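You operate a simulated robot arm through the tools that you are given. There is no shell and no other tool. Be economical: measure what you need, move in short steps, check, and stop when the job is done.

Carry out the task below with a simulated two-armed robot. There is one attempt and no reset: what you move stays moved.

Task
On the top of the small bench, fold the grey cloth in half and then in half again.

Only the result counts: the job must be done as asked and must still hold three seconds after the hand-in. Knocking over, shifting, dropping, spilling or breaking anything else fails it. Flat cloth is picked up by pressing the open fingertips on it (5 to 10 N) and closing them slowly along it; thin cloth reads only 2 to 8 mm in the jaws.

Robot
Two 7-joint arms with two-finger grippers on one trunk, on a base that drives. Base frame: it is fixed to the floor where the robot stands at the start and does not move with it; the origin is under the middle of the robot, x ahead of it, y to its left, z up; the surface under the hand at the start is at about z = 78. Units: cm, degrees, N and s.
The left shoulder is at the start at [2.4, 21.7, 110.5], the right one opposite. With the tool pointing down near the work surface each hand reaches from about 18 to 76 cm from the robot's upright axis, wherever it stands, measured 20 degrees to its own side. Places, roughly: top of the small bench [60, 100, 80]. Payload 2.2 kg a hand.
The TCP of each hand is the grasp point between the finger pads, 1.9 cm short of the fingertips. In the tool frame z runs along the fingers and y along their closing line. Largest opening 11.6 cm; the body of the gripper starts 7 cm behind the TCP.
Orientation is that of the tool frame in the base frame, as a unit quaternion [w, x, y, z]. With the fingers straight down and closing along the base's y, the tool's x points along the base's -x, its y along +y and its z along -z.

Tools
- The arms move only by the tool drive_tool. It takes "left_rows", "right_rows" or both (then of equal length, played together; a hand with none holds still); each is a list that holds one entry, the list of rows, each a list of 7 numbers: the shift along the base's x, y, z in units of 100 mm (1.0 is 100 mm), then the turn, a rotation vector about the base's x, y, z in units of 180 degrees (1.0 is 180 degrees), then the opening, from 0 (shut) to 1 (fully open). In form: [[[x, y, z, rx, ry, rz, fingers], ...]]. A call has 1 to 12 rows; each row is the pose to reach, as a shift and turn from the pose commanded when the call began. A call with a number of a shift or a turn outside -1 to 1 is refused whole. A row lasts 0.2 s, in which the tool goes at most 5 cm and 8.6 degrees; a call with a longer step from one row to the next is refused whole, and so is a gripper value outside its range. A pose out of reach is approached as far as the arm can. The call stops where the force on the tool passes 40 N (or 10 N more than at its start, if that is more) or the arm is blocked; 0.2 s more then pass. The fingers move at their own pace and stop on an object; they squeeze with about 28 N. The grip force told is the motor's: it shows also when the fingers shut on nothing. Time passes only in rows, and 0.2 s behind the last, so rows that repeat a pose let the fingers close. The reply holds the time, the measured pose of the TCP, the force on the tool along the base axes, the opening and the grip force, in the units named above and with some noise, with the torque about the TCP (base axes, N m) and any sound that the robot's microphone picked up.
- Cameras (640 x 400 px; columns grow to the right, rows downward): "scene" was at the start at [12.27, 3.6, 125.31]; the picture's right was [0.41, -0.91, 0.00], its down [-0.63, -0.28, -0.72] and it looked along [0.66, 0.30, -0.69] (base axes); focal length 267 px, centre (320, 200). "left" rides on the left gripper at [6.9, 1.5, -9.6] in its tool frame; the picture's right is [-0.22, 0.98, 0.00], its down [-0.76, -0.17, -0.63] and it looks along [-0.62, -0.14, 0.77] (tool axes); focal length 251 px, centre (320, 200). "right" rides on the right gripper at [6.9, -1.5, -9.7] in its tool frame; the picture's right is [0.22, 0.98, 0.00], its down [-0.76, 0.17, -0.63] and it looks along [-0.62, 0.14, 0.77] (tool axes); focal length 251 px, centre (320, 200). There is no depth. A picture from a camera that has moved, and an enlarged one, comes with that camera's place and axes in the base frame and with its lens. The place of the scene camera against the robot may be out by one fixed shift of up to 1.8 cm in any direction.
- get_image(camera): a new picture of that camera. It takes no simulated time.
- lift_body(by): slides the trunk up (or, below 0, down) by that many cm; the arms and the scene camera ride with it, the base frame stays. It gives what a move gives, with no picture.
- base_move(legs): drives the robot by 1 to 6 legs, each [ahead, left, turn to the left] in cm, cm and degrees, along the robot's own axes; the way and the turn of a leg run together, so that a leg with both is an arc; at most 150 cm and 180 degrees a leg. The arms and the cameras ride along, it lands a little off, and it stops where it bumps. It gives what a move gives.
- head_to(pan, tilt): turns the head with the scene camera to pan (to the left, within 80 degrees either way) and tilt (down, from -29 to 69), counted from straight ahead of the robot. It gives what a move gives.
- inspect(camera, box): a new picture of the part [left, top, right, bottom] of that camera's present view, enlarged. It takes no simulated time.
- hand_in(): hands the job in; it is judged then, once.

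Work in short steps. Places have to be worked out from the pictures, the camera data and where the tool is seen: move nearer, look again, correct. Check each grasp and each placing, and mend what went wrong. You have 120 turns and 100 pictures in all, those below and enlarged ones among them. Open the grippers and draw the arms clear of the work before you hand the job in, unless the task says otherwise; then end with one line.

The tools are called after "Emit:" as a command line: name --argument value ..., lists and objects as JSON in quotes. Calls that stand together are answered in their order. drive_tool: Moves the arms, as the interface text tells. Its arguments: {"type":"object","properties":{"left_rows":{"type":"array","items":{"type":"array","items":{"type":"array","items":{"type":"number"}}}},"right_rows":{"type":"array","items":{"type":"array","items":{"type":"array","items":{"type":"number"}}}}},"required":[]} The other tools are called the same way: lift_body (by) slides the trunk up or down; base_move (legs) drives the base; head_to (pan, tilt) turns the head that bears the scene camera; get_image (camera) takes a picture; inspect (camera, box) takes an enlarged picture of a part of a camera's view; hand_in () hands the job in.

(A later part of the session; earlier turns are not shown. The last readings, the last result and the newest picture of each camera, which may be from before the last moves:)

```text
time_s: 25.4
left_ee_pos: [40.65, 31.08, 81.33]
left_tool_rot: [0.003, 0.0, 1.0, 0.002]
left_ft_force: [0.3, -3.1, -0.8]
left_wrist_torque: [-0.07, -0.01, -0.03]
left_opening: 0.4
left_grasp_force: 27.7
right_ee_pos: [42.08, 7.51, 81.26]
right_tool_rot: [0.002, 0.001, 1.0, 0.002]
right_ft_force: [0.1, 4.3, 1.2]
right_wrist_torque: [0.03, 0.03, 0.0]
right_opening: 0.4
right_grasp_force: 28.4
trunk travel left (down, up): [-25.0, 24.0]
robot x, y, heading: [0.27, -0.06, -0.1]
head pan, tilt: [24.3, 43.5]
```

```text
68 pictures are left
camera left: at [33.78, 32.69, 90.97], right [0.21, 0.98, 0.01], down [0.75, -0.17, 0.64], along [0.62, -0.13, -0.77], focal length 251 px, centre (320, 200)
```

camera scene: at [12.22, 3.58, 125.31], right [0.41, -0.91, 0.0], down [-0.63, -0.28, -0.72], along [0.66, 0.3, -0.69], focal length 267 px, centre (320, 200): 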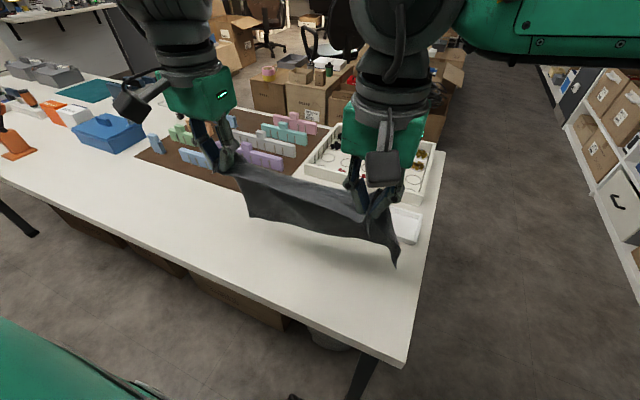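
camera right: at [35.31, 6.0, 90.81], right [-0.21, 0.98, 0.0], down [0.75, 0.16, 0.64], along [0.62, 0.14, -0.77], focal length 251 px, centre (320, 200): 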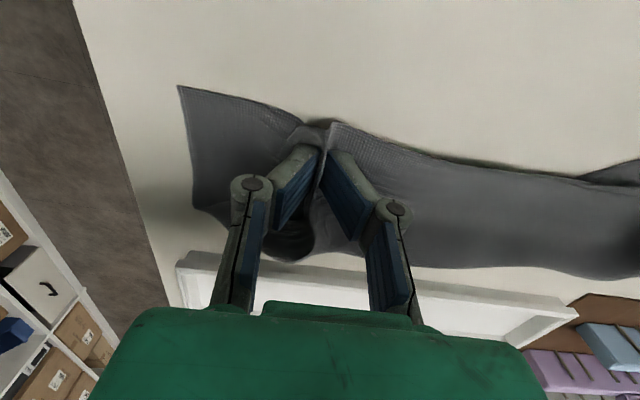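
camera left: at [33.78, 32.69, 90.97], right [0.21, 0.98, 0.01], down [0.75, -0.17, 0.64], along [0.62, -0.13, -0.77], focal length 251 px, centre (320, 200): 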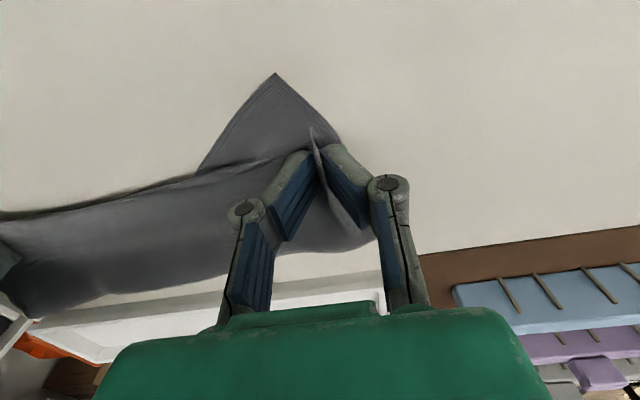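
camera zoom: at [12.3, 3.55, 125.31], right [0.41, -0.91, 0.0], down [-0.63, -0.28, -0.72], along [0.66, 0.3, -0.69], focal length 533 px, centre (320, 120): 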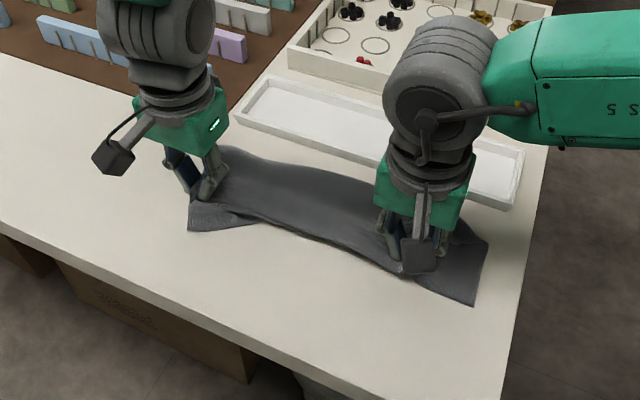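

The fold is good (crease near x 50). I lower the last centimetre, open gently, and raise the hands.

Emit:
drive_tool --left_rows '[[[0, 0.02, -0.06, 0, 0, 0, 0], [0, 0.02, -0.1, 0, 0, 0, 0], [0, 0.02, -0.1, 0, 0, 0, 0.1], [0, 0.02, -0.09, 0, 0, 0, 0.2], [0, 0.02, -0.05, 0, 0, 0, 0.3], [0, 0.02, 0.1, 0, 0, 0, 0.35], [0, 0.02, 0.5, 0, 0, 0, 0.35], [0, 0.02, 0.9, 0, 0, 0, 0.35]]]' --right_rows '[[[0, -0.02, -0.06, 0, 0, 0, 0], [0, -0.02, -0.1, 0, 0, 0, 0], [0, -0.02, -0.1, 0, 0, 0, 0.1], [0, -0.02, -0.09, 0, 0, 0, 0.2], [0, -0.02, -0.05, 0, 0, 0, 0.3], [0, -0.02, 0.1, 0, 0, 0, 0.35], [0, -0.02, 0.5, 0, 0, 0, 0.35], [0, -0.02, 0.9, 0, 0, 0, 0.35]]]'

Emit:
inspect --camera "scene" --box '[200, 140, 440, 340]'

Emit:
get_image --camera "right"

Emit:
get_image --camera "left"

```text
time_s: 27.2
left_ee_pos: [40.54, 31.41, 90.33]
left_tool_rot: [0.004, 0.001, 1.0, 0.003]
left_ft_force: [-0.3, -1.6, 0.1]
left_wrist_torque: [0.01, -0.08, 0.01]
left_opening: 4.09
left_grasp_force: 0.0
right_ee_pos: [42.06, 7.18, 90.36]
right_tool_rot: [0.002, 0.0, 1.0, 0.001]
right_ft_force: [-0.3, -0.3, 0.0]
right_wrist_torque: [-0.04, 0.0, 0.01]
right_opening: 4.05
right_grasp_force: 0.1
trunk travel left (down, up): [-25.0, 24.0]
robot x, y, heading: [-0.04, -0.21, -0.2]
head pan, tilt: [24.3, 43.5]
```

```text
2.00 times, centred on (320, 240) of scene
camera zoom: at [12.08, 3.47, 125.34], right [0.41, -0.91, 0.0], down [-0.63, -0.28, -0.72], along [0.66, 0.3, -0.69], focal length 533 px, centre (320, 120)
```

zoom: 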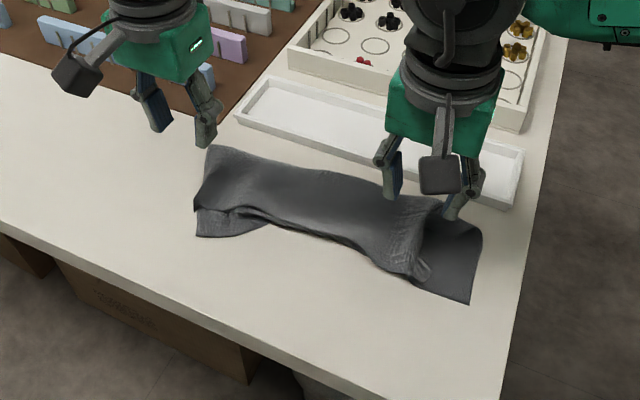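

```text
66 pictures are left
camera right: at [35.26, 5.76, 99.88], right [-0.21, 0.98, 0.0], down [0.75, 0.16, 0.64], along [0.62, 0.14, -0.77], focal length 251 px, centre (320, 200)
```

right: 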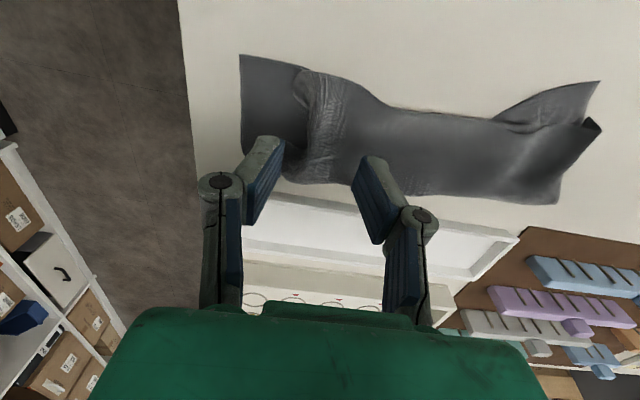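

```text
65 pictures are left
camera left: at [33.62, 32.98, 100.12], right [0.22, 0.98, 0.01], down [0.75, -0.17, 0.64], along [0.62, -0.13, -0.77], focal length 251 px, centre (320, 200)
```

left: 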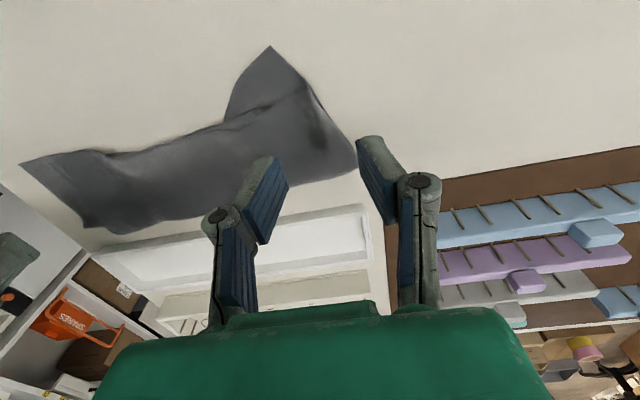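

First fold is made; the top layer's right end is gathered. I clear the right hand a little and look closely at both ends.

Emit:
drive_tool --right_rows '[[[-0.4, -0.1, 0.2, 0, 0, 0, 0.35], [-0.8, -0.2, 0.4, 0, 0, 0, 0.35], [-1.0, -0.2, 0.5, 0, 0, 0, 0.35]]]' --left_rows '[[[-0.4, 0.1, 0.2, 0, 0, 0, 0.35], [-0.8, 0.2, 0.4, 0, 0, 0, 0.35], [-1.0, 0.2, 0.5, 0, 0, 0, 0.35]]]'

Emit:
get_image --camera "right"

Emit:
get_image --camera "left"

Emit:
inspect --camera "scene" --box '[260, 180, 420, 310]'

```text
time_s: 28.0
left_ee_pos: [30.61, 33.44, 95.21]
left_tool_rot: [0.003, 0.0, 1.0, 0.002]
left_ft_force: [0.2, 0.0, -0.6]
left_wrist_torque: [0.02, -0.01, 0.01]
left_opening: 4.07
left_grasp_force: 0.0
right_ee_pos: [32.19, 5.38, 95.29]
right_tool_rot: [0.002, 0.001, 1.0, 0.002]
right_ft_force: [0.1, 0.3, -0.3]
right_wrist_torque: [0.0, -0.02, -0.01]
right_opening: 4.05
right_grasp_force: 0.0
trunk travel left (down, up): [-25.0, 24.0]
robot x, y, heading: [0.24, 0.2, 0.2]
head pan, tilt: [24.3, 43.5]
```

```text
64 pictures are left
camera right: at [25.35, 3.78, 104.79], right [-0.21, 0.98, 0.0], down [0.75, 0.16, 0.64], along [0.62, 0.14, -0.77], focal length 251 px, centre (320, 200)
```

right: 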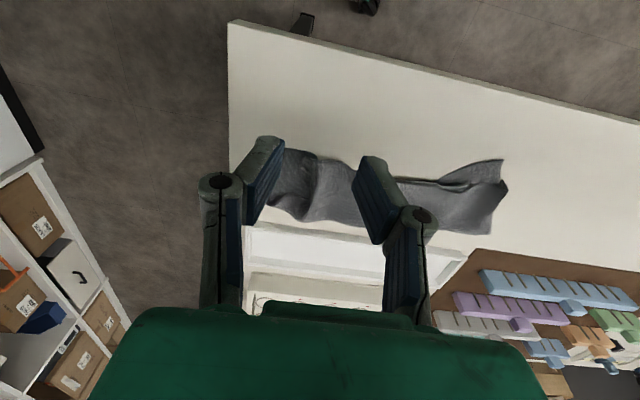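

```text
63 pictures are left
camera left: at [23.71, 34.99, 104.96], right [0.21, 0.98, 0.01], down [0.75, -0.17, 0.64], along [0.62, -0.13, -0.77], focal length 251 px, centre (320, 200)
```

left: 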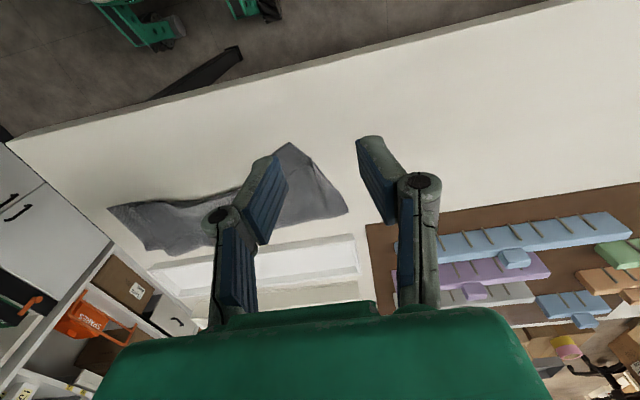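

```text
3.08 times, centred on (340, 245) of scene
camera zoom: at [12.12, 3.5, 125.32], right [0.41, -0.91, 0.0], down [-0.63, -0.28, -0.72], along [0.66, 0.3, -0.69], focal length 820 px, centre (258, 62)
```

zoom: 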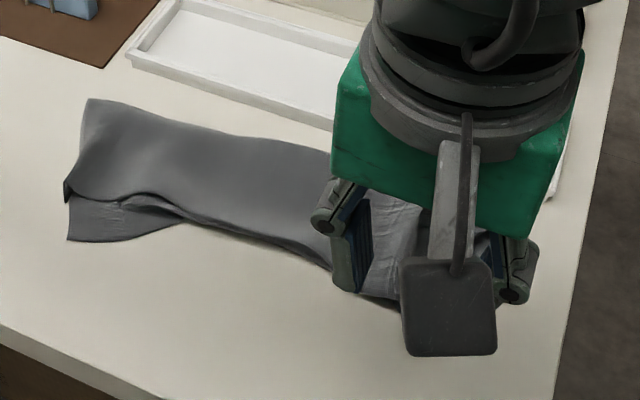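

The left end is quite tidy. I move the right hand up and aside for a clear look at the right end.

Emit:
drive_tool --right_rows '[[[0, -0.3, 0.3, 0, 0, 0, 0.35], [0, -0.6, 0.5, 0, 0, 0, 0.35], [0.1, -0.9, 0.6, 0, 0, 0, 0.35], [0.1, -1.0, 0.6, 0, 0, 0, 0.35]]]'

Emit:
inspect --camera "scene" --box '[260, 180, 420, 310]'

```text
time_s: 29.0
left_ee_pos: [30.59, 33.45, 95.2]
left_tool_rot: [0.003, 0.0, 1.0, 0.002]
left_ft_force: [0.7, 0.5, 1.0]
left_wrist_torque: [-0.03, 0.01, -0.01]
left_opening: 4.1
left_grasp_force: 0.0
right_ee_pos: [33.16, -4.84, 101.27]
right_tool_rot: [0.002, 0.0, 1.0, 0.002]
right_ft_force: [-0.3, -0.6, -0.1]
right_wrist_torque: [0.0, 0.0, -0.02]
right_opening: 4.07
right_grasp_force: 0.0
trunk travel left (down, up): [-25.0, 24.0]
robot x, y, heading: [0.01, 0.52, -0.1]
head pan, tilt: [24.3, 43.5]
```

```text
3.08 times, centred on (340, 245) of scene
camera zoom: at [12.15, 3.38, 125.32], right [0.41, -0.91, 0.0], down [-0.63, -0.28, -0.72], along [0.66, 0.3, -0.69], focal length 820 px, centre (258, 62)
```

zoom: 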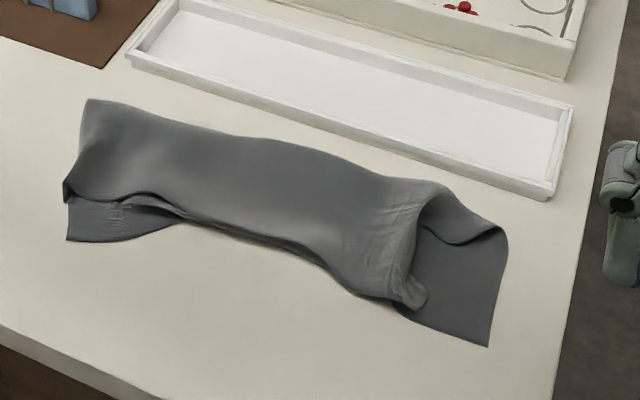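

The top layer's right corner is tucked under at y≈5. I'll pinch the top layer there with the fingers closing along x, lift it, and relay the corner outward. First turn the right hand 90° while moving over.

Emit:
drive_tool --right_rows '[[[0.1, 0, 0, 0, 0, 0.045, 0.35], [0.2, 0, 0, 0, 0, 0.09, 0.35], [0.3, 0.0, 0, 0, 0, 0.135, 0.35], [0.4, 0.1, 0, 0, 0, 0.18, 0.35], [0.5, 0.2, 0, 0, 0, 0.225, 0.35], [0.6, 0.3, 0, 0, 0, 0.27, 0.35], [0.7, 0.4, 0, 0, 0, 0.315, 0.35], [0.8, 0.5, 0, 0, 0, 0.36, 0.35], [0.9, 0.6, 0, 0, 0, 0.405, 0.35], [1.0, 0.7, 0, 0, 0, 0.45, 0.35], [1.0, 0.7, -0.1, 0, 0, 0.49, 0.35], [1.0, 0.7, -0.3, 0, 0, 0.5, 0.35]]]'

Emit:
get_image --camera "right"

```text
time_s: 31.6
left_ee_pos: [30.69, 33.34, 95.22]
left_tool_rot: [0.003, 0.0, 1.0, 0.002]
left_ft_force: [-0.3, -0.4, 0.5]
left_wrist_torque: [-0.05, 0.04, 0.01]
left_opening: 4.05
left_grasp_force: 0.0
right_ee_pos: [43.05, 1.96, 101.29]
right_tool_rot: [0.001, -0.631, 0.776, 0.004]
right_ft_force: [0.6, 0.9, 0.5]
right_wrist_torque: [-0.02, -0.01, 0.01]
right_opening: 4.07
right_grasp_force: 0.1
right hand out of reach, approached as far as the arm can: row 10, 11, 12
trunk travel left (down, up): [-25.0, 24.0]
robot x, y, heading: [-0.38, 0.1, 0.1]
head pan, tilt: [24.3, 43.5]
```

```text
60 pictures are left
camera right: at [43.17, -5.14, 110.79], right [-1.0, -0.01, 0.0], down [-0.01, 0.77, 0.64], along [-0.01, 0.64, -0.77], focal length 251 px, centre (320, 200)
```

right: 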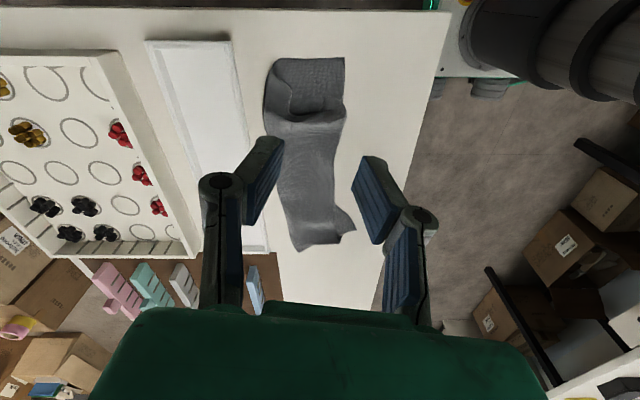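

The hand reached about 78° of yaw, good enough. I enlarge the view of the tucked end.

Emit:
inspect --camera "right" --box '[230, 40, 390, 140]'

```text
4.00 times, centred on (310, 90) of right
camera zoom: at [43.17, -5.14, 110.79], right [-1.0, -0.01, 0.0], down [-0.01, 0.77, 0.64], along [-0.01, 0.64, -0.77], focal length 1006 px, centre (360, 640)
```

zoom: 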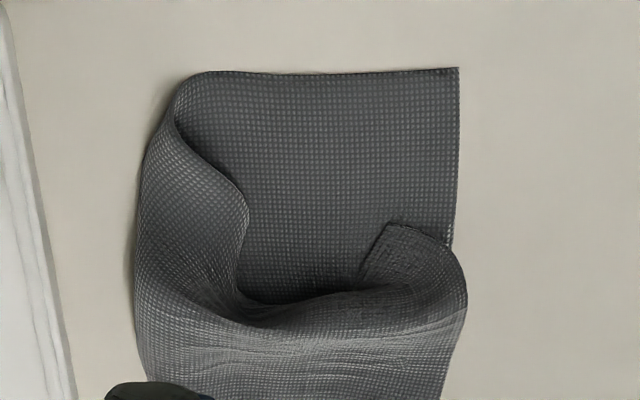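

Now it's clear: the top layer's corner is at about (42, 4.8), merely buckled rather than tucked; it should be at (40.3, 0.7). I'll pinch it there and pull it outward. Moving above it first.

Emit:
drive_tool --right_rows '[[[-0.05, 0.2, -0.3, 0, 0, 0, 0.3], [-0.1, 0.4, -0.6, 0, 0, 0, 0.3], [-0.1, 0.42, -1.0, 0, 0, 0, 0.3], [-0.1, 0.42, -1.0, 0, 0, 0, 0.3]]]'

Emit:
drive_tool --right_rows '[[[0, 0, -0.4, 0, 0, 0, 0.3], [0, 0, -0.7, 0, 0, 0, 0.3], [0, 0, -0.72, 0, 0, 0, 0.3]]]'

Emit:
get_image --camera "right"

```text
time_s: 32.6
left_ee_pos: [30.6, 33.33, 95.18]
left_tool_rot: [0.003, 0.0, 1.0, 0.003]
left_ft_force: [0.6, 0.1, -0.8]
left_wrist_torque: [0.02, -0.04, 0.01]
left_opening: 4.06
left_grasp_force: 0.1
right_ee_pos: [41.97, 6.06, 91.39]
right_tool_rot: [0.001, -0.63, 0.776, 0.003]
right_ft_force: [0.2, 0.3, 0.4]
right_wrist_torque: [-0.03, -0.01, 0.0]
right_opening: 3.48
right_grasp_force: 0.0
trunk travel left (down, up): [-25.0, 24.0]
robot x, y, heading: [-0.05, -0.39, 0.2]
head pan, tilt: [24.3, 43.5]
```

```text
time_s: 33.4
left_ee_pos: [30.62, 33.36, 95.12]
left_tool_rot: [0.003, 0.0, 1.0, 0.001]
left_ft_force: [-1.3, -0.3, -1.1]
left_wrist_torque: [0.0, 0.0, 0.01]
left_opening: 4.05
left_grasp_force: 0.0
right_ee_pos: [41.88, 6.26, 84.19]
right_tool_rot: [0.001, -0.631, 0.776, 0.003]
right_ft_force: [-0.1, 0.2, -0.1]
right_wrist_torque: [0.01, -0.02, 0.01]
right_opening: 3.46
right_grasp_force: 0.0
trunk travel left (down, up): [-25.0, 24.0]
robot x, y, heading: [0.16, 0.22, -0.2]
head pan, tilt: [24.3, 43.5]
```

```text
58 pictures are left
camera right: at [42.1, -0.83, 93.71], right [-1.0, -0.01, 0.0], down [-0.01, 0.77, 0.64], along [-0.01, 0.64, -0.77], focal length 251 px, centre (320, 200)
```

right: 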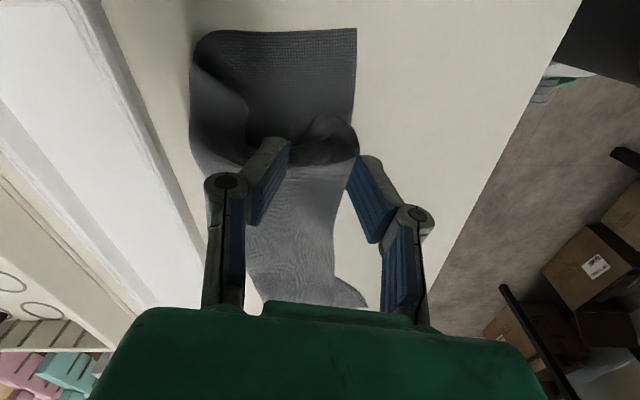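

The outer finger would land right at the hem; I shift 0.7 cm inward and 0.6 cm toward the end, then press.

Emit:
drive_tool --right_rows '[[[0.07, -0.06, -0.2, 0, 0, 0, 0.3], [0.07, -0.06, -0.33, 0, 0, 0, 0.3], [0.07, -0.06, -0.38, 0, 0, 0, 0.3], [0.07, -0.06, -0.4, 0, 0, 0, 0.3], [0.07, -0.06, -0.4, 0, 0, 0, 0.3]]]'

```text
time_s: 34.6
left_ee_pos: [30.68, 33.42, 95.27]
left_tool_rot: [0.002, 0.0, 1.0, 0.001]
left_ft_force: [0.7, 0.0, -0.2]
left_wrist_torque: [-0.01, -0.04, -0.01]
left_opening: 4.06
left_grasp_force: 0.0
right_ee_pos: [42.65, 5.71, 80.11]
right_tool_rot: [0.001, -0.63, 0.776, 0.004]
right_ft_force: [-0.9, 0.3, 7.4]
right_wrist_torque: [0.01, -0.04, 0.01]
right_opening: 3.03
right_grasp_force: 0.0
trunk travel left (down, up): [-25.0, 24.0]
robot x, y, heading: [-0.1, -0.23, -0.1]
head pan, tilt: [24.3, 43.5]
```

7 N of contact; I close slowly at this height.

Emit:
drive_tool --right_rows '[[[0, 0, 0, 0, 0, 0, 0.22], [0, 0, 0, 0, 0, 0, 0.18], [0, 0, 0, 0, 0, 0, 0.14], [0, 0, 0, 0, 0, 0, 0.1], [0, 0, 0, 0, 0, 0, 0.06], [0, 0, 0, 0, 0, 0, 0.02], [0, 0, 0, 0, 0, 0, 0], [0, 0, 0, 0, 0, 0, 0]]]'

Emit:
get_image --camera "right"

```text
time_s: 36.4
left_ee_pos: [30.6, 33.35, 95.13]
left_tool_rot: [0.003, 0.0, 1.0, 0.002]
left_ft_force: [0.3, -0.3, 0.4]
left_wrist_torque: [0.01, -0.02, 0.01]
left_opening: 4.05
left_grasp_force: 0.0
right_ee_pos: [42.63, 5.46, 80.06]
right_tool_rot: [0.0, -0.631, 0.776, 0.004]
right_ft_force: [0.7, -0.1, 4.9]
right_wrist_torque: [0.05, -0.02, -0.02]
right_opening: 0.84
right_grasp_force: 28.2
trunk travel left (down, up): [-25.0, 24.0]
robot x, y, heading: [0.16, -0.44, -0.2]
head pan, tilt: [24.3, 43.5]
```

```text
57 pictures are left
camera right: at [42.79, -1.53, 89.66], right [-1.0, -0.01, 0.0], down [-0.01, 0.77, 0.64], along [-0.01, 0.64, -0.77], focal length 251 px, centre (320, 200)
```

right: 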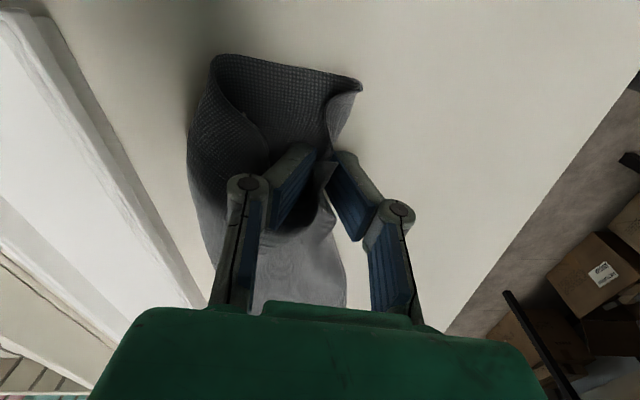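

It reads 8 mm and the lower layer's edge seems drawn in too. I lift slightly to see what is held.

Emit:
drive_tool --right_rows '[[[0, 0, 0.15, 0, 0, 0, 0], [0, 0, 0.3, 0, 0, 0, 0], [0, 0, 0.4, 0, 0, 0, 0]]]'

Emit:
get_image --camera "right"

Emit:
inspect --camera "scene" --box '[260, 180, 420, 310]'

```text
time_s: 37.2
left_ee_pos: [30.6, 33.37, 95.09]
left_tool_rot: [0.002, 0.0, 1.0, 0.002]
left_ft_force: [-0.8, 0.1, -0.1]
left_wrist_torque: [0.0, 0.0, 0.03]
left_opening: 4.05
left_grasp_force: 0.1
right_ee_pos: [42.64, 5.59, 84.15]
right_tool_rot: [0.0, -0.631, 0.776, 0.003]
right_ft_force: [0.5, -0.3, 0.1]
right_wrist_torque: [0.01, -0.01, 0.01]
right_opening: 0.74
right_grasp_force: 27.7
trunk travel left (down, up): [-25.0, 24.0]
robot x, y, heading: [0.33, -0.16, 0.1]
head pan, tilt: [24.3, 43.5]
```

```text
56 pictures are left
camera right: at [42.83, -1.54, 93.7], right [-1.0, -0.01, 0.0], down [-0.01, 0.77, 0.64], along [-0.01, 0.64, -0.77], focal length 251 px, centre (320, 200)
```

right: 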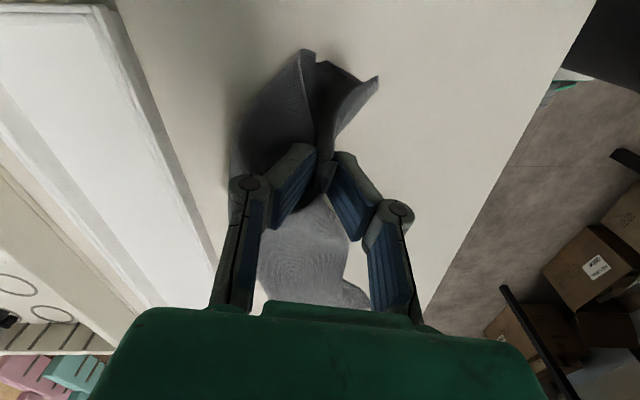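

```text
3.08 times, centred on (340, 245) of scene
camera zoom: at [12.22, 3.55, 125.31], right [0.41, -0.91, 0.0], down [-0.63, -0.28, -0.72], along [0.66, 0.3, -0.69], focal length 820 px, centre (258, 62)
```

zoom: 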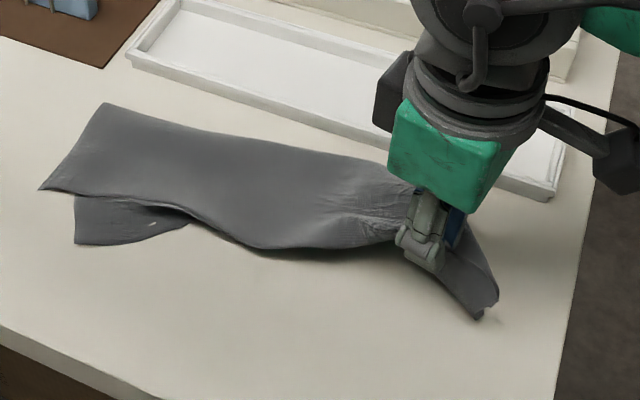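

Both layers are in the grip. I set it back down, open, rise, and look again.

Emit:
drive_tool --right_rows '[[[0, -0.1, -0.2, 0, 0, 0, 0], [0, -0.1, -0.38, 0, 0, 0, 0], [0, -0.1, -0.38, 0, 0, 0, 0.1], [0, -0.1, -0.37, 0, 0, 0, 0.25], [0, -0.1, -0.35, 0, 0, 0, 0.4], [0, -0.1, -0.2, 0, 0, 0, 0.5], [0, -0.1, 0.2, 0, 0, 0, 0.5], [0, -0.1, 0.5, 0, 0, 0, 0.5]]]'

Emit:
inspect --camera "right" --box '[180, 0, 420, 200]'

Emit:
inspect --camera "scene" --box '[260, 180, 420, 310]'

```text
time_s: 39.0
left_ee_pos: [30.62, 33.35, 95.2]
left_tool_rot: [0.003, 0.0, 1.0, 0.002]
left_ft_force: [0.4, 0.8, -0.6]
left_wrist_torque: [-0.03, 0.05, 0.02]
left_opening: 4.08
left_grasp_force: 0.0
right_ee_pos: [42.67, 4.7, 89.09]
right_tool_rot: [0.0, -0.631, 0.776, 0.003]
right_ft_force: [-0.6, -0.3, -0.6]
right_wrist_torque: [-0.01, -0.01, 0.0]
right_opening: 5.81
right_grasp_force: 0.1
trunk travel left (down, up): [-25.0, 24.0]
robot x, y, heading: [-0.05, 0.12, -0.1]
head pan, tilt: [24.3, 43.5]
```

```text
2.00 times, centred on (300, 100) of right
camera zoom: at [42.84, -2.51, 98.68], right [-1.0, -0.01, 0.0], down [-0.01, 0.77, 0.64], along [-0.01, 0.64, -0.77], focal length 503 px, centre (360, 400)
```

zoom: 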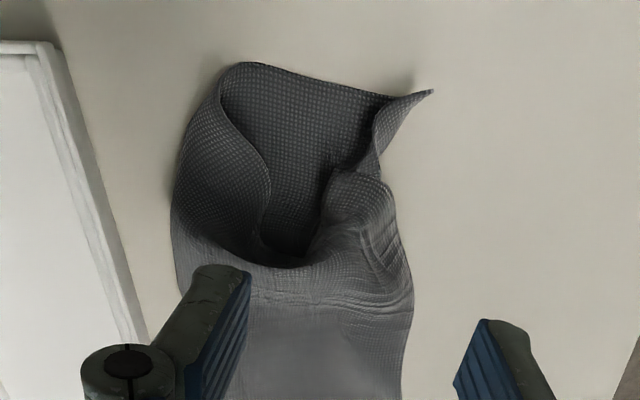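

```text
3.08 times, centred on (340, 245) of scene
camera zoom: at [12.2, 3.53, 125.32], right [0.41, -0.91, 0.0], down [-0.63, -0.28, -0.72], along [0.66, 0.3, -0.69], focal length 820 px, centre (258, 62)
```

zoom: 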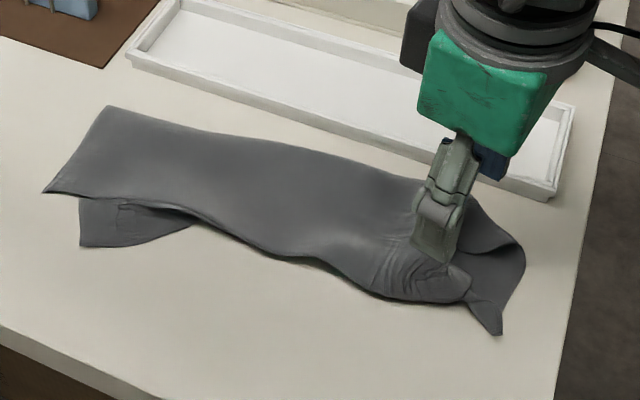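

The top layer stands as a hump at about (42.6, 3.8). I straddle that hump without pressing on the lower layer and close.

Emit:
drive_tool --right_rows '[[[0, -0.06, -0.3, 0, 0, 0, 0.4], [0, -0.06, -0.6, 0, 0, 0, 0.4], [0, -0.06, -0.83, 0, 0, 0, 0.4], [0, -0.06, -0.84, 0, 0, 0, 0.4], [0, -0.06, -0.84, 0, 0, 0, 0.3], [0, -0.06, -0.84, 0, 0, 0, 0.2], [0, -0.06, -0.84, 0, 0, 0, 0.1], [0, -0.06, -0.84, 0, 0, 0, 0.0], [0, -0.06, -0.84, 0, 0, 0, 0.0]]]'

Emit:
inspect --camera "right" --box '[180, 0, 420, 200]'

```text
time_s: 41.0
left_ee_pos: [30.63, 33.35, 95.23]
left_tool_rot: [0.003, 0.0, 1.0, 0.002]
left_ft_force: [0.0, -0.2, 0.0]
left_wrist_torque: [-0.01, 0.02, -0.03]
left_opening: 4.08
left_grasp_force: 0.0
right_ee_pos: [42.6, 4.09, 80.82]
right_tool_rot: [0.0, -0.631, 0.776, 0.003]
right_ft_force: [-0.4, 0.1, 0.6]
right_wrist_torque: [0.04, 0.01, -0.01]
right_opening: 0.48
right_grasp_force: 28.0
trunk travel left (down, up): [-25.0, 24.0]
robot x, y, heading: [0.03, 0.02, 0.1]
head pan, tilt: [24.3, 43.5]
```

```text
2.00 times, centred on (300, 100) of right
camera zoom: at [42.82, -3.05, 90.26], right [-1.0, -0.01, 0.0], down [-0.01, 0.77, 0.64], along [-0.01, 0.64, -0.77], focal length 503 px, centre (360, 400)
```

zoom: 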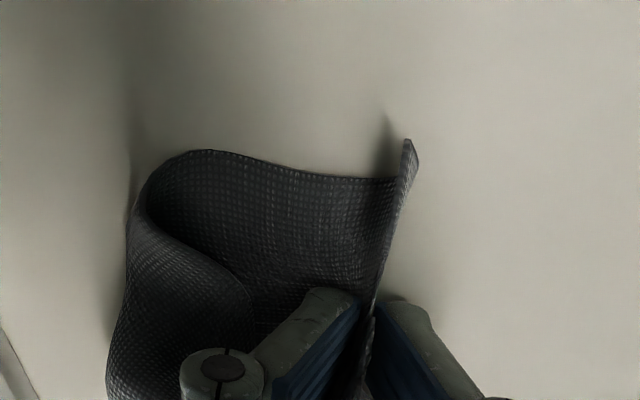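

4.8 mm held. I lift 3 cm to see whether the lower layer comes along.

Emit:
drive_tool --right_rows '[[[0, 0, 0.15, 0, 0, 0, 0], [0, 0, 0.3, 0, 0, 0, 0], [0, 0, 0.4, 0, 0, 0, 0]]]'

Emit:
inspect --camera "right" --box '[180, 0, 420, 200]'

Emit:
inspect --camera "scene" --box '[260, 180, 420, 310]'

```text
time_s: 41.8
left_ee_pos: [30.73, 33.46, 95.16]
left_tool_rot: [0.002, 0.0, 1.0, 0.002]
left_ft_force: [-0.2, -0.1, -0.2]
left_wrist_torque: [0.0, 0.0, 0.0]
left_opening: 4.07
left_grasp_force: 0.1
right_ee_pos: [42.69, 3.98, 84.7]
right_tool_rot: [0.0, -0.631, 0.776, 0.004]
right_ft_force: [0.3, 0.1, -0.4]
right_wrist_torque: [0.03, 0.02, 0.05]
right_opening: 0.48
right_grasp_force: 28.4
trunk travel left (down, up): [-25.0, 24.0]
robot x, y, heading: [0.01, -0.46, -0.1]
head pan, tilt: [24.3, 43.5]
```

```text
2.00 times, centred on (300, 100) of right
camera zoom: at [42.83, -3.08, 94.3], right [-1.0, -0.01, 0.0], down [-0.01, 0.77, 0.64], along [-0.01, 0.64, -0.77], focal length 503 px, centre (360, 400)
```

zoom: 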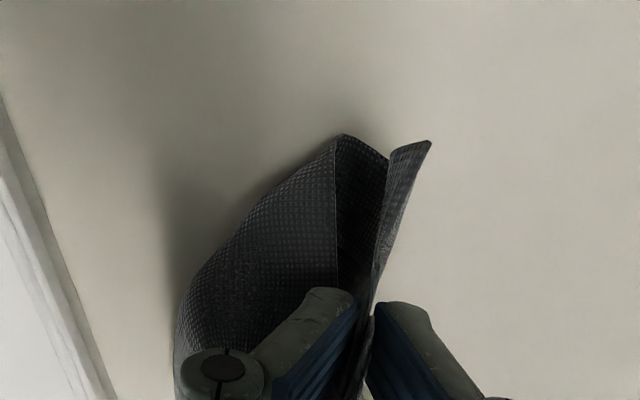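

```text
3.08 times, centred on (340, 245) of scene
camera zoom: at [12.22, 3.54, 125.31], right [0.41, -0.91, 0.0], down [-0.63, -0.28, -0.72], along [0.66, 0.3, -0.69], focal length 820 px, centre (258, 62)
```

zoom: 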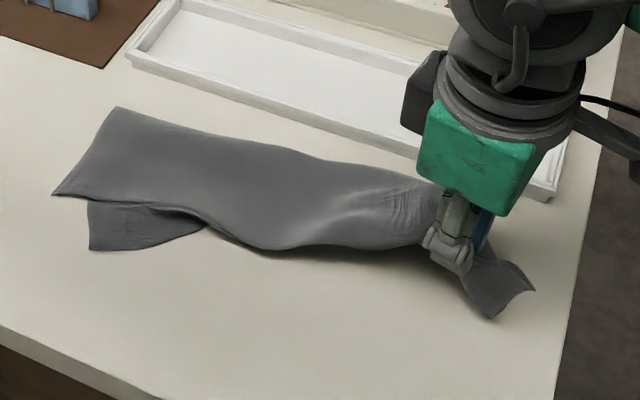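

Both layers are held. I'll use that: the left hand pins the left end, and the right pulls the end outward to stretch both layers. First bring the left hand (fingers shut) over (41, 28.5) and down to contact.

Emit:
drive_tool --left_rows '[[[0.3, -0.15, -0.1, 0, 0, 0, 0.1], [0.7, -0.35, -0.3, 0, 0, 0, 0], [1.0, -0.5, -0.6, 0, 0, 0, 0], [1.0, -0.5, -1.0, 0, 0, 0, 0]]]'

Emit:
drive_tool --left_rows '[[[0, 0, -0.3, 0, 0, 0, 0], [0, 0, -0.46, 0, 0, 0, 0], [0, 0, -0.5, 0, 0, 0, 0], [0, 0, -0.52, 0, 0, 0, 0]]]' --right_rows '[[[0, 0, -0.1, 0, 0, 0, 0], [0, 0, -0.2, 0, 0, 0, 0], [0, 0, -0.25, 0, 0, 0, 0], [0, 0, -0.25, 0, 0, 0, 0]]]'

```text
time_s: 42.8
left_ee_pos: [40.72, 28.36, 85.21]
left_tool_rot: [0.002, 0.0, 1.0, 0.002]
left_ft_force: [0.3, 0.4, -0.1]
left_wrist_torque: [-0.03, 0.02, -0.02]
left_opening: 0.0
left_grasp_force: 27.9
right_ee_pos: [42.73, 4.11, 84.69]
right_tool_rot: [-0.001, -0.632, 0.775, 0.003]
right_ft_force: [0.2, -0.6, -0.7]
right_wrist_torque: [0.04, -0.03, -0.02]
right_opening: 0.49
right_grasp_force: 27.3
trunk travel left (down, up): [-25.0, 24.0]
robot x, y, heading: [0.17, -0.19, -0.1]
head pan, tilt: [24.3, 43.5]
```

```text
time_s: 43.8
left_ee_pos: [40.65, 28.14, 80.08]
left_tool_rot: [0.005, 0.0, 1.0, 0.002]
left_ft_force: [-0.6, 1.0, 9.7]
left_wrist_torque: [0.0, 0.02, -0.02]
left_opening: 0.01
left_grasp_force: 27.6
right_ee_pos: [42.6, 4.12, 82.33]
right_tool_rot: [0.001, -0.631, 0.776, 0.003]
right_ft_force: [-0.5, 0.2, -0.1]
right_wrist_torque: [0.0, 0.01, 0.03]
right_opening: 0.47
right_grasp_force: 28.1
trunk travel left (down, up): [-25.0, 24.0]
robot x, y, heading: [-0.06, -0.13, 0.1]
head pan, tilt: [24.3, 43.5]
```

The left presses at 10 N. Now the right pulls slowly toward -y, slightly toward the robot, watching the force.

Emit:
drive_tool --left_rows '[[[0, 0, -0.005, 0, 0, 0, 0], [0, 0, -0.005, 0, 0, 0, 0], [0, 0, -0.005, 0, 0, 0, 0], [0, 0, -0.005, 0, 0, 0, 0], [0, 0, -0.005, 0, 0, 0, 0]]]' --right_rows '[[[0, -0.06, 0, 0, 0, 0, 0], [0, -0.12, 0, 0, 0, 0, 0], [0, -0.18, 0, 0, 0, 0, 0], [0, -0.24, 0, 0, 0, 0, 0], [0, -0.3, 0, 0, 0, 0, 0]]]'

Emit:
inspect --camera "scene" --box '[260, 180, 420, 310]'

```text
time_s: 45.0
left_ee_pos: [40.68, 28.26, 80.09]
left_tool_rot: [0.004, 0.0, 1.0, 0.001]
left_ft_force: [1.7, -5.8, 27.6]
left_wrist_torque: [-0.14, -0.04, 0.06]
left_opening: 0.01
left_grasp_force: 27.7
right_ee_pos: [42.47, 1.09, 82.26]
right_tool_rot: [0.001, -0.631, 0.775, 0.005]
right_ft_force: [-1.1, 10.3, -1.2]
right_wrist_torque: [0.15, 0.02, 0.06]
right_opening: 0.46
right_grasp_force: 27.9
trunk travel left (down, up): [-25.0, 24.0]
robot x, y, heading: [0.13, -0.18, -0.0]
head pan, tilt: [24.3, 43.5]
```

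```text
3.08 times, centred on (340, 245) of scene
camera zoom: at [12.08, 3.38, 125.35], right [0.41, -0.91, 0.0], down [-0.63, -0.28, -0.72], along [0.66, 0.3, -0.69], focal length 820 px, centre (258, 62)
```

zoom: 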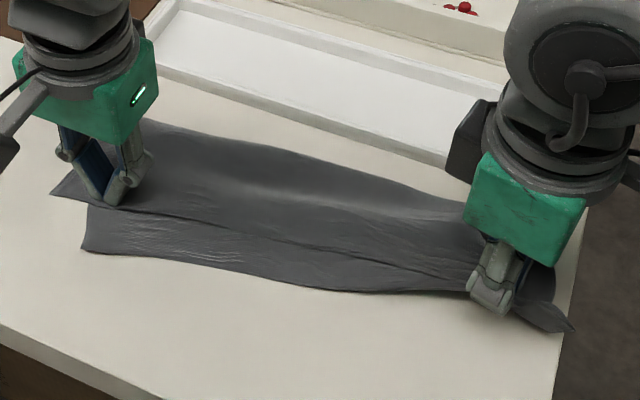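

Taut and flat now. I lower the right end to the table and release both hands, then look from above.

Emit:
drive_tool --left_rows '[[[0, 0, 0, 0, 0, 0, 0], [0, 0, 0, 0, 0, 0, 0], [0, 0, 0, 0, 0, 0, 0], [0, 0, 0, 0, 0, 0, 0], [0, 0, 0, 0, 0, 0, 0], [0, 0, 0, 0, 0, 0, 0], [0, 0, 0.2, 0, 0, 0, 0], [-0.1, 0.1, 0.6, 0, 0, 0, 0], [-0.4, 0.3, 1.0, 0, 0, 0, 0]]]' --right_rows '[[[0, 0, -0.1, 0, 0, 0, 0], [0, 0, -0.18, 0, 0, 0, 0], [0, 0, -0.2, 0, 0, 0, 0], [0, 0, -0.2, 0, 0, 0, 0.05], [0, 0, -0.19, 0, 0, 0, 0.15], [0, 0, -0.18, 0, 0, 0, 0.3], [0, 0, 0, 0, 0, 0, 0.4], [0, 0, 0.5, 0, 0, 0, 0.4], [0, -0.2, 1.0, 0, 0, 0, 0.4]]]'

Emit:
get_image --camera "right"

Emit:
inspect --camera "scene" --box '[260, 180, 420, 310]'

```text
refused: row 9 steps farther than a row can; nothing moved
```

```text
48 pictures are left
camera right: at [42.69, -6.12, 91.86], right [-1.0, -0.01, 0.0], down [-0.01, 0.77, 0.64], along [-0.01, 0.64, -0.77], focal length 251 px, centre (320, 200)
```

right: 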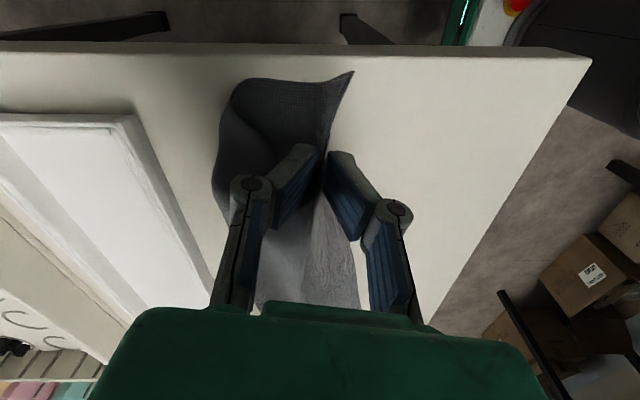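

```text
3.08 times, centred on (340, 245) of scene
camera zoom: at [12.08, 3.38, 125.35], right [0.41, -0.91, 0.0], down [-0.63, -0.28, -0.72], along [0.66, 0.3, -0.69], focal length 820 px, centre (258, 62)
```

zoom: 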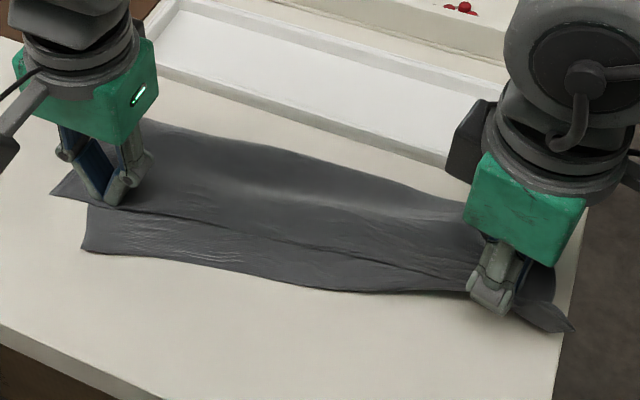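

The step was too long; nothing moved. I repeat with smaller steps.

Emit:
drive_tool --left_rows '[[[0, 0, 0, 0, 0, 0, 0], [0, 0, 0, 0, 0, 0, 0], [0, 0, 0, 0, 0, 0, 0], [0, 0, 0, 0, 0, 0, 0], [0, 0, 0, 0, 0, 0, 0], [0, 0, 0, 0, 0, 0, 0], [0, 0, 0.2, 0, 0, 0, 0], [0, 0.1, 0.55, 0, 0, 0, 0], [-0.3, 0.2, 0.8, 0, 0, 0, 0], [-0.7, 0.3, 0.9, 0, 0, 0, 0]]]' --right_rows '[[[0, 0.03, -0.1, 0, 0, 0, 0], [0, 0.04, -0.18, 0, 0, 0, 0], [0, 0.04, -0.2, 0, 0, 0, 0], [0, 0.04, -0.2, 0, 0, 0, 0.05], [0, 0.04, -0.19, 0, 0, 0, 0.15], [0, 0.04, -0.18, 0, 0, 0, 0.3], [0, 0.04, 0, 0, 0, 0, 0.4], [0, 0.04, 0.4, 0, 0, 0, 0.4], [0, -0.1, 0.7, 0, 0, 0, 0.4], [0, -0.3, 1.0, 0, 0, 0, 0.4]]]'

Emit:
get_image --camera "right"

Emit:
inspect --camera "scene" --box '[260, 180, 420, 310]'

```text
time_s: 47.2
left_ee_pos: [33.38, 31.09, 88.96]
left_tool_rot: [0.004, 0.001, 1.0, 0.003]
left_ft_force: [0.3, 0.0, 0.0]
left_wrist_torque: [0.0, 0.01, -0.03]
left_opening: 0.0
left_grasp_force: 28.0
right_ee_pos: [42.54, -2.13, 92.28]
right_tool_rot: [0.002, -0.631, 0.776, 0.004]
right_ft_force: [-0.2, -0.7, 0.5]
right_wrist_torque: [0.03, -0.03, 0.01]
right_opening: 4.63
right_grasp_force: 0.1
trunk travel left (down, up): [-25.0, 24.0]
robot x, y, heading: [-0.06, -0.13, -0.1]
head pan, tilt: [24.3, 43.5]
```

```text
46 pictures are left
camera right: at [42.69, -9.25, 101.88], right [-1.0, -0.01, 0.0], down [-0.01, 0.77, 0.64], along [-0.01, 0.64, -0.77], focal length 251 px, centre (320, 200)
```

right: 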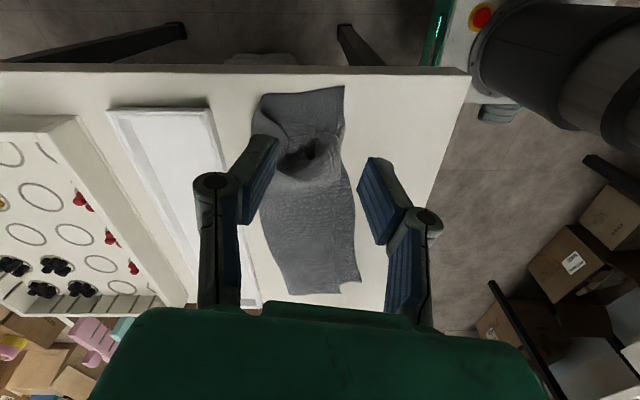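

```text
3.08 times, centred on (340, 245) of scene
camera zoom: at [12.06, 3.26, 125.34], right [0.41, -0.91, 0.0], down [-0.63, -0.28, -0.72], along [0.66, 0.3, -0.69], focal length 820 px, centre (258, 62)
```

zoom: 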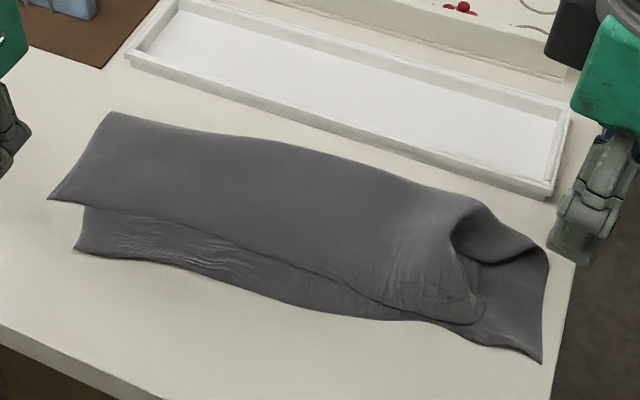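

Much flatter. The top layer's right edge is still ~3 cm short with an arch at the crease side. I enlarge that end.

Emit:
inspect --camera "right" --box '[230, 70, 390, 190]'

```text
3.33 times, centred on (310, 130) of right
camera zoom: at [42.69, -9.25, 101.88], right [-1.0, -0.01, 0.0], down [-0.01, 0.77, 0.64], along [-0.01, 0.64, -0.77], focal length 838 px, centre (353, 433)
```

zoom: 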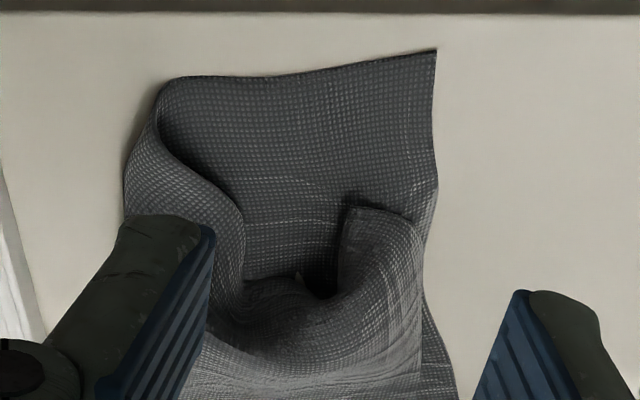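

The top corner hump stands at x 41–44, y 1.5–4, with the lower layer flat. I position over (42.2, 2.6) to straddle only that hump.

Emit:
drive_tool --right_rows '[[[-0.03, 0.2, -0.3, 0, 0, 0, 0.42], [-0.03, 0.47, -0.6, 0, 0, 0, 0.42], [-0.03, 0.47, -0.95, 0, 0, 0, 0.42], [-0.03, 0.47, -0.95, 0, 0, 0, 0.42]]]'

Emit:
get_image --camera "right"

```text
time_s: 48.2
left_ee_pos: [33.62, 31.12, 89.04]
left_tool_rot: [0.002, 0.0, 1.0, 0.002]
left_ft_force: [0.1, 0.2, 0.0]
left_wrist_torque: [0.0, 0.01, 0.0]
left_opening: 0.0
left_grasp_force: 27.9
right_ee_pos: [42.24, 2.56, 82.66]
right_tool_rot: [0.001, -0.631, 0.776, 0.004]
right_ft_force: [-0.4, -0.1, 0.4]
right_wrist_torque: [0.05, 0.02, 0.03]
right_opening: 4.89
right_grasp_force: 0.2
trunk travel left (down, up): [-25.0, 24.0]
robot x, y, heading: [-0.22, 0.1, -0.1]
head pan, tilt: [24.3, 43.5]
```

```text
43 pictures are left
camera right: at [42.45, -4.55, 92.28], right [-1.0, -0.01, 0.0], down [-0.01, 0.77, 0.64], along [-0.01, 0.64, -0.77], focal length 251 px, centre (320, 200)
```

right: 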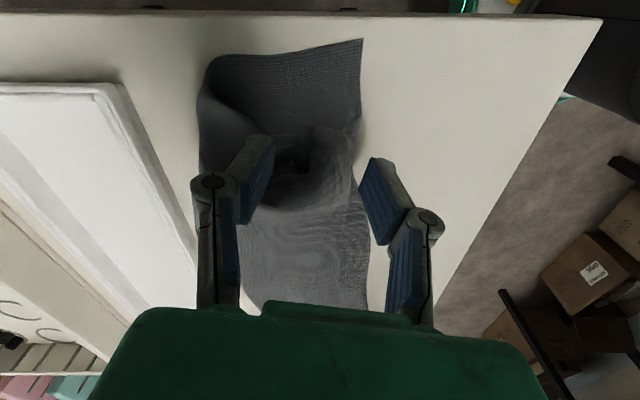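

I narrow to 3.7 cm so the inner finger enters the valley, go down to just above the lower layer, and close gently.

Emit:
drive_tool --right_rows '[[[-0.02, -0.04, -0.05, 0, 0, 0, 0.32], [-0.02, -0.04, -0.2, 0, 0, 0, 0.32], [-0.02, -0.04, -0.21, 0, 0, 0, 0.32], [-0.02, -0.04, -0.21, 0, 0, 0, 0.24], [-0.02, -0.04, -0.21, 0, 0, 0, 0.16], [-0.02, -0.04, -0.21, 0, 0, 0, 0.08], [-0.02, -0.04, -0.21, 0, 0, 0, 0.0], [-0.02, -0.04, -0.21, 0, 0, 0, 0.0], [-0.02, -0.04, -0.1, 0, 0, 0, 0.0], [-0.02, -0.04, 0.1, 0, 0, 0, 0.0]]]'

Emit:
get_image --camera "right"

```text
time_s: 50.4
left_ee_pos: [33.59, 31.33, 88.99]
left_tool_rot: [0.002, 0.0, 1.0, 0.001]
left_ft_force: [0.2, -0.3, -0.4]
left_wrist_torque: [-0.04, -0.03, -0.02]
left_opening: 0.02
left_grasp_force: 28.1
right_ee_pos: [42.02, 2.25, 83.69]
right_tool_rot: [0.001, -0.631, 0.776, 0.004]
right_ft_force: [0.3, 0.2, -0.8]
right_wrist_torque: [-0.02, 0.0, -0.01]
right_opening: 0.64
right_grasp_force: 28.0
trunk travel left (down, up): [-25.0, 24.0]
robot x, y, heading: [0.06, -0.4, 0.4]
head pan, tilt: [24.3, 43.5]
```

```text
42 pictures are left
camera right: at [42.24, -4.82, 93.31], right [-1.0, -0.01, 0.0], down [-0.01, 0.77, 0.64], along [-0.01, 0.64, -0.77], focal length 251 px, centre (320, 200)
```

right: 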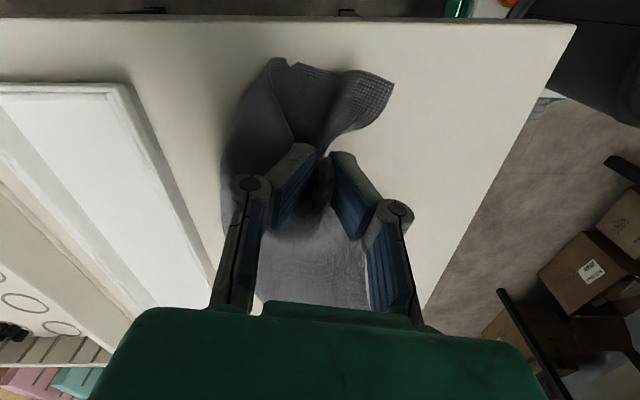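

The lower layer is in the grip again. I set it down and release; then I'll peel the top layer from its free left corner (it overhangs there alone) and regrasp it in the air.

Emit:
drive_tool --right_rows '[[[0, -0.15, -0.15, 0, 0, 0, 0], [0, -0.2, -0.3, 0, 0, 0, 0], [0, -0.2, -0.34, 0, 0, 0, 0], [0, -0.2, -0.34, 0, 0, 0, 0.1], [0, -0.2, -0.32, 0, 0, 0, 0.3], [0, -0.2, -0.3, 0, 0, 0, 0.5], [0, -0.2, 0.1, 0, 0, 0, 0.5], [0, -0.25, 0.5, 0, 0, 0, 0.5], [0, -0.5, 0.8, 0, 0, 0, 0.5]]]'

Emit:
inspect --camera "scene" --box '[240, 160, 432, 310]'

Emit:
get_image --camera "left"

```text
time_s: 52.4
left_ee_pos: [33.42, 31.13, 88.92]
left_tool_rot: [0.003, 0.0, 1.0, 0.002]
left_ft_force: [0.1, 0.3, -0.5]
left_wrist_torque: [0.1, 0.01, 0.02]
left_opening: 0.01
left_grasp_force: 27.7
right_ee_pos: [42.19, -2.83, 91.93]
right_tool_rot: [0.001, -0.631, 0.775, 0.003]
right_ft_force: [0.0, -1.0, 0.2]
right_wrist_torque: [0.02, 0.0, -0.01]
right_opening: 5.8
right_grasp_force: 0.0
trunk travel left (down, up): [-25.0, 24.0]
robot x, y, heading: [-0.12, -0.45, 0.1]
head pan, tilt: [24.3, 43.5]
```

```text
2.67 times, centred on (336, 235) of scene
camera zoom: at [12.21, 3.28, 125.32], right [0.41, -0.91, 0.0], down [-0.63, -0.28, -0.72], along [0.66, 0.3, -0.69], focal length 711 px, centre (277, 107)
```

zoom: 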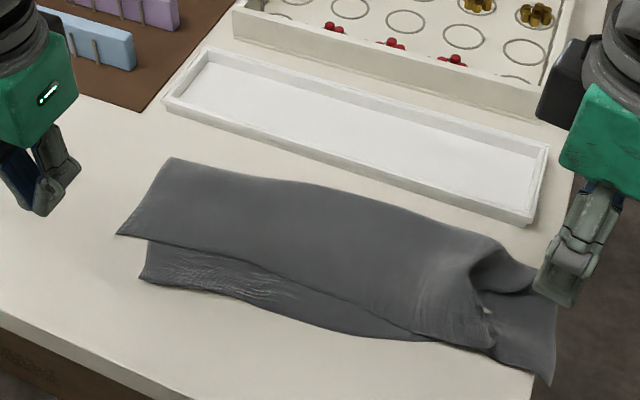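

```text
40 pictures are left
camera left: at [26.66, 32.69, 98.76], right [0.21, 0.98, 0.01], down [0.75, -0.17, 0.64], along [0.62, -0.13, -0.77], focal length 251 px, centre (320, 200)
```

left: 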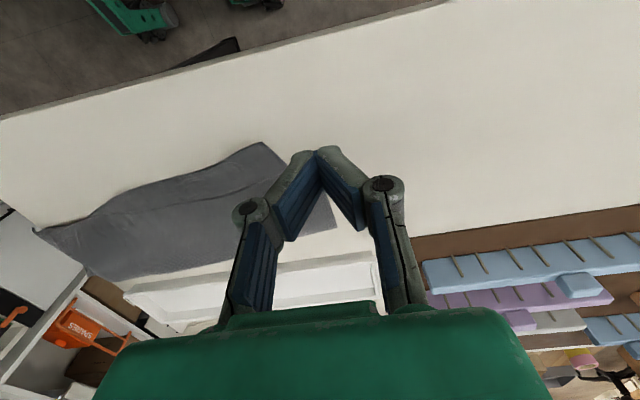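

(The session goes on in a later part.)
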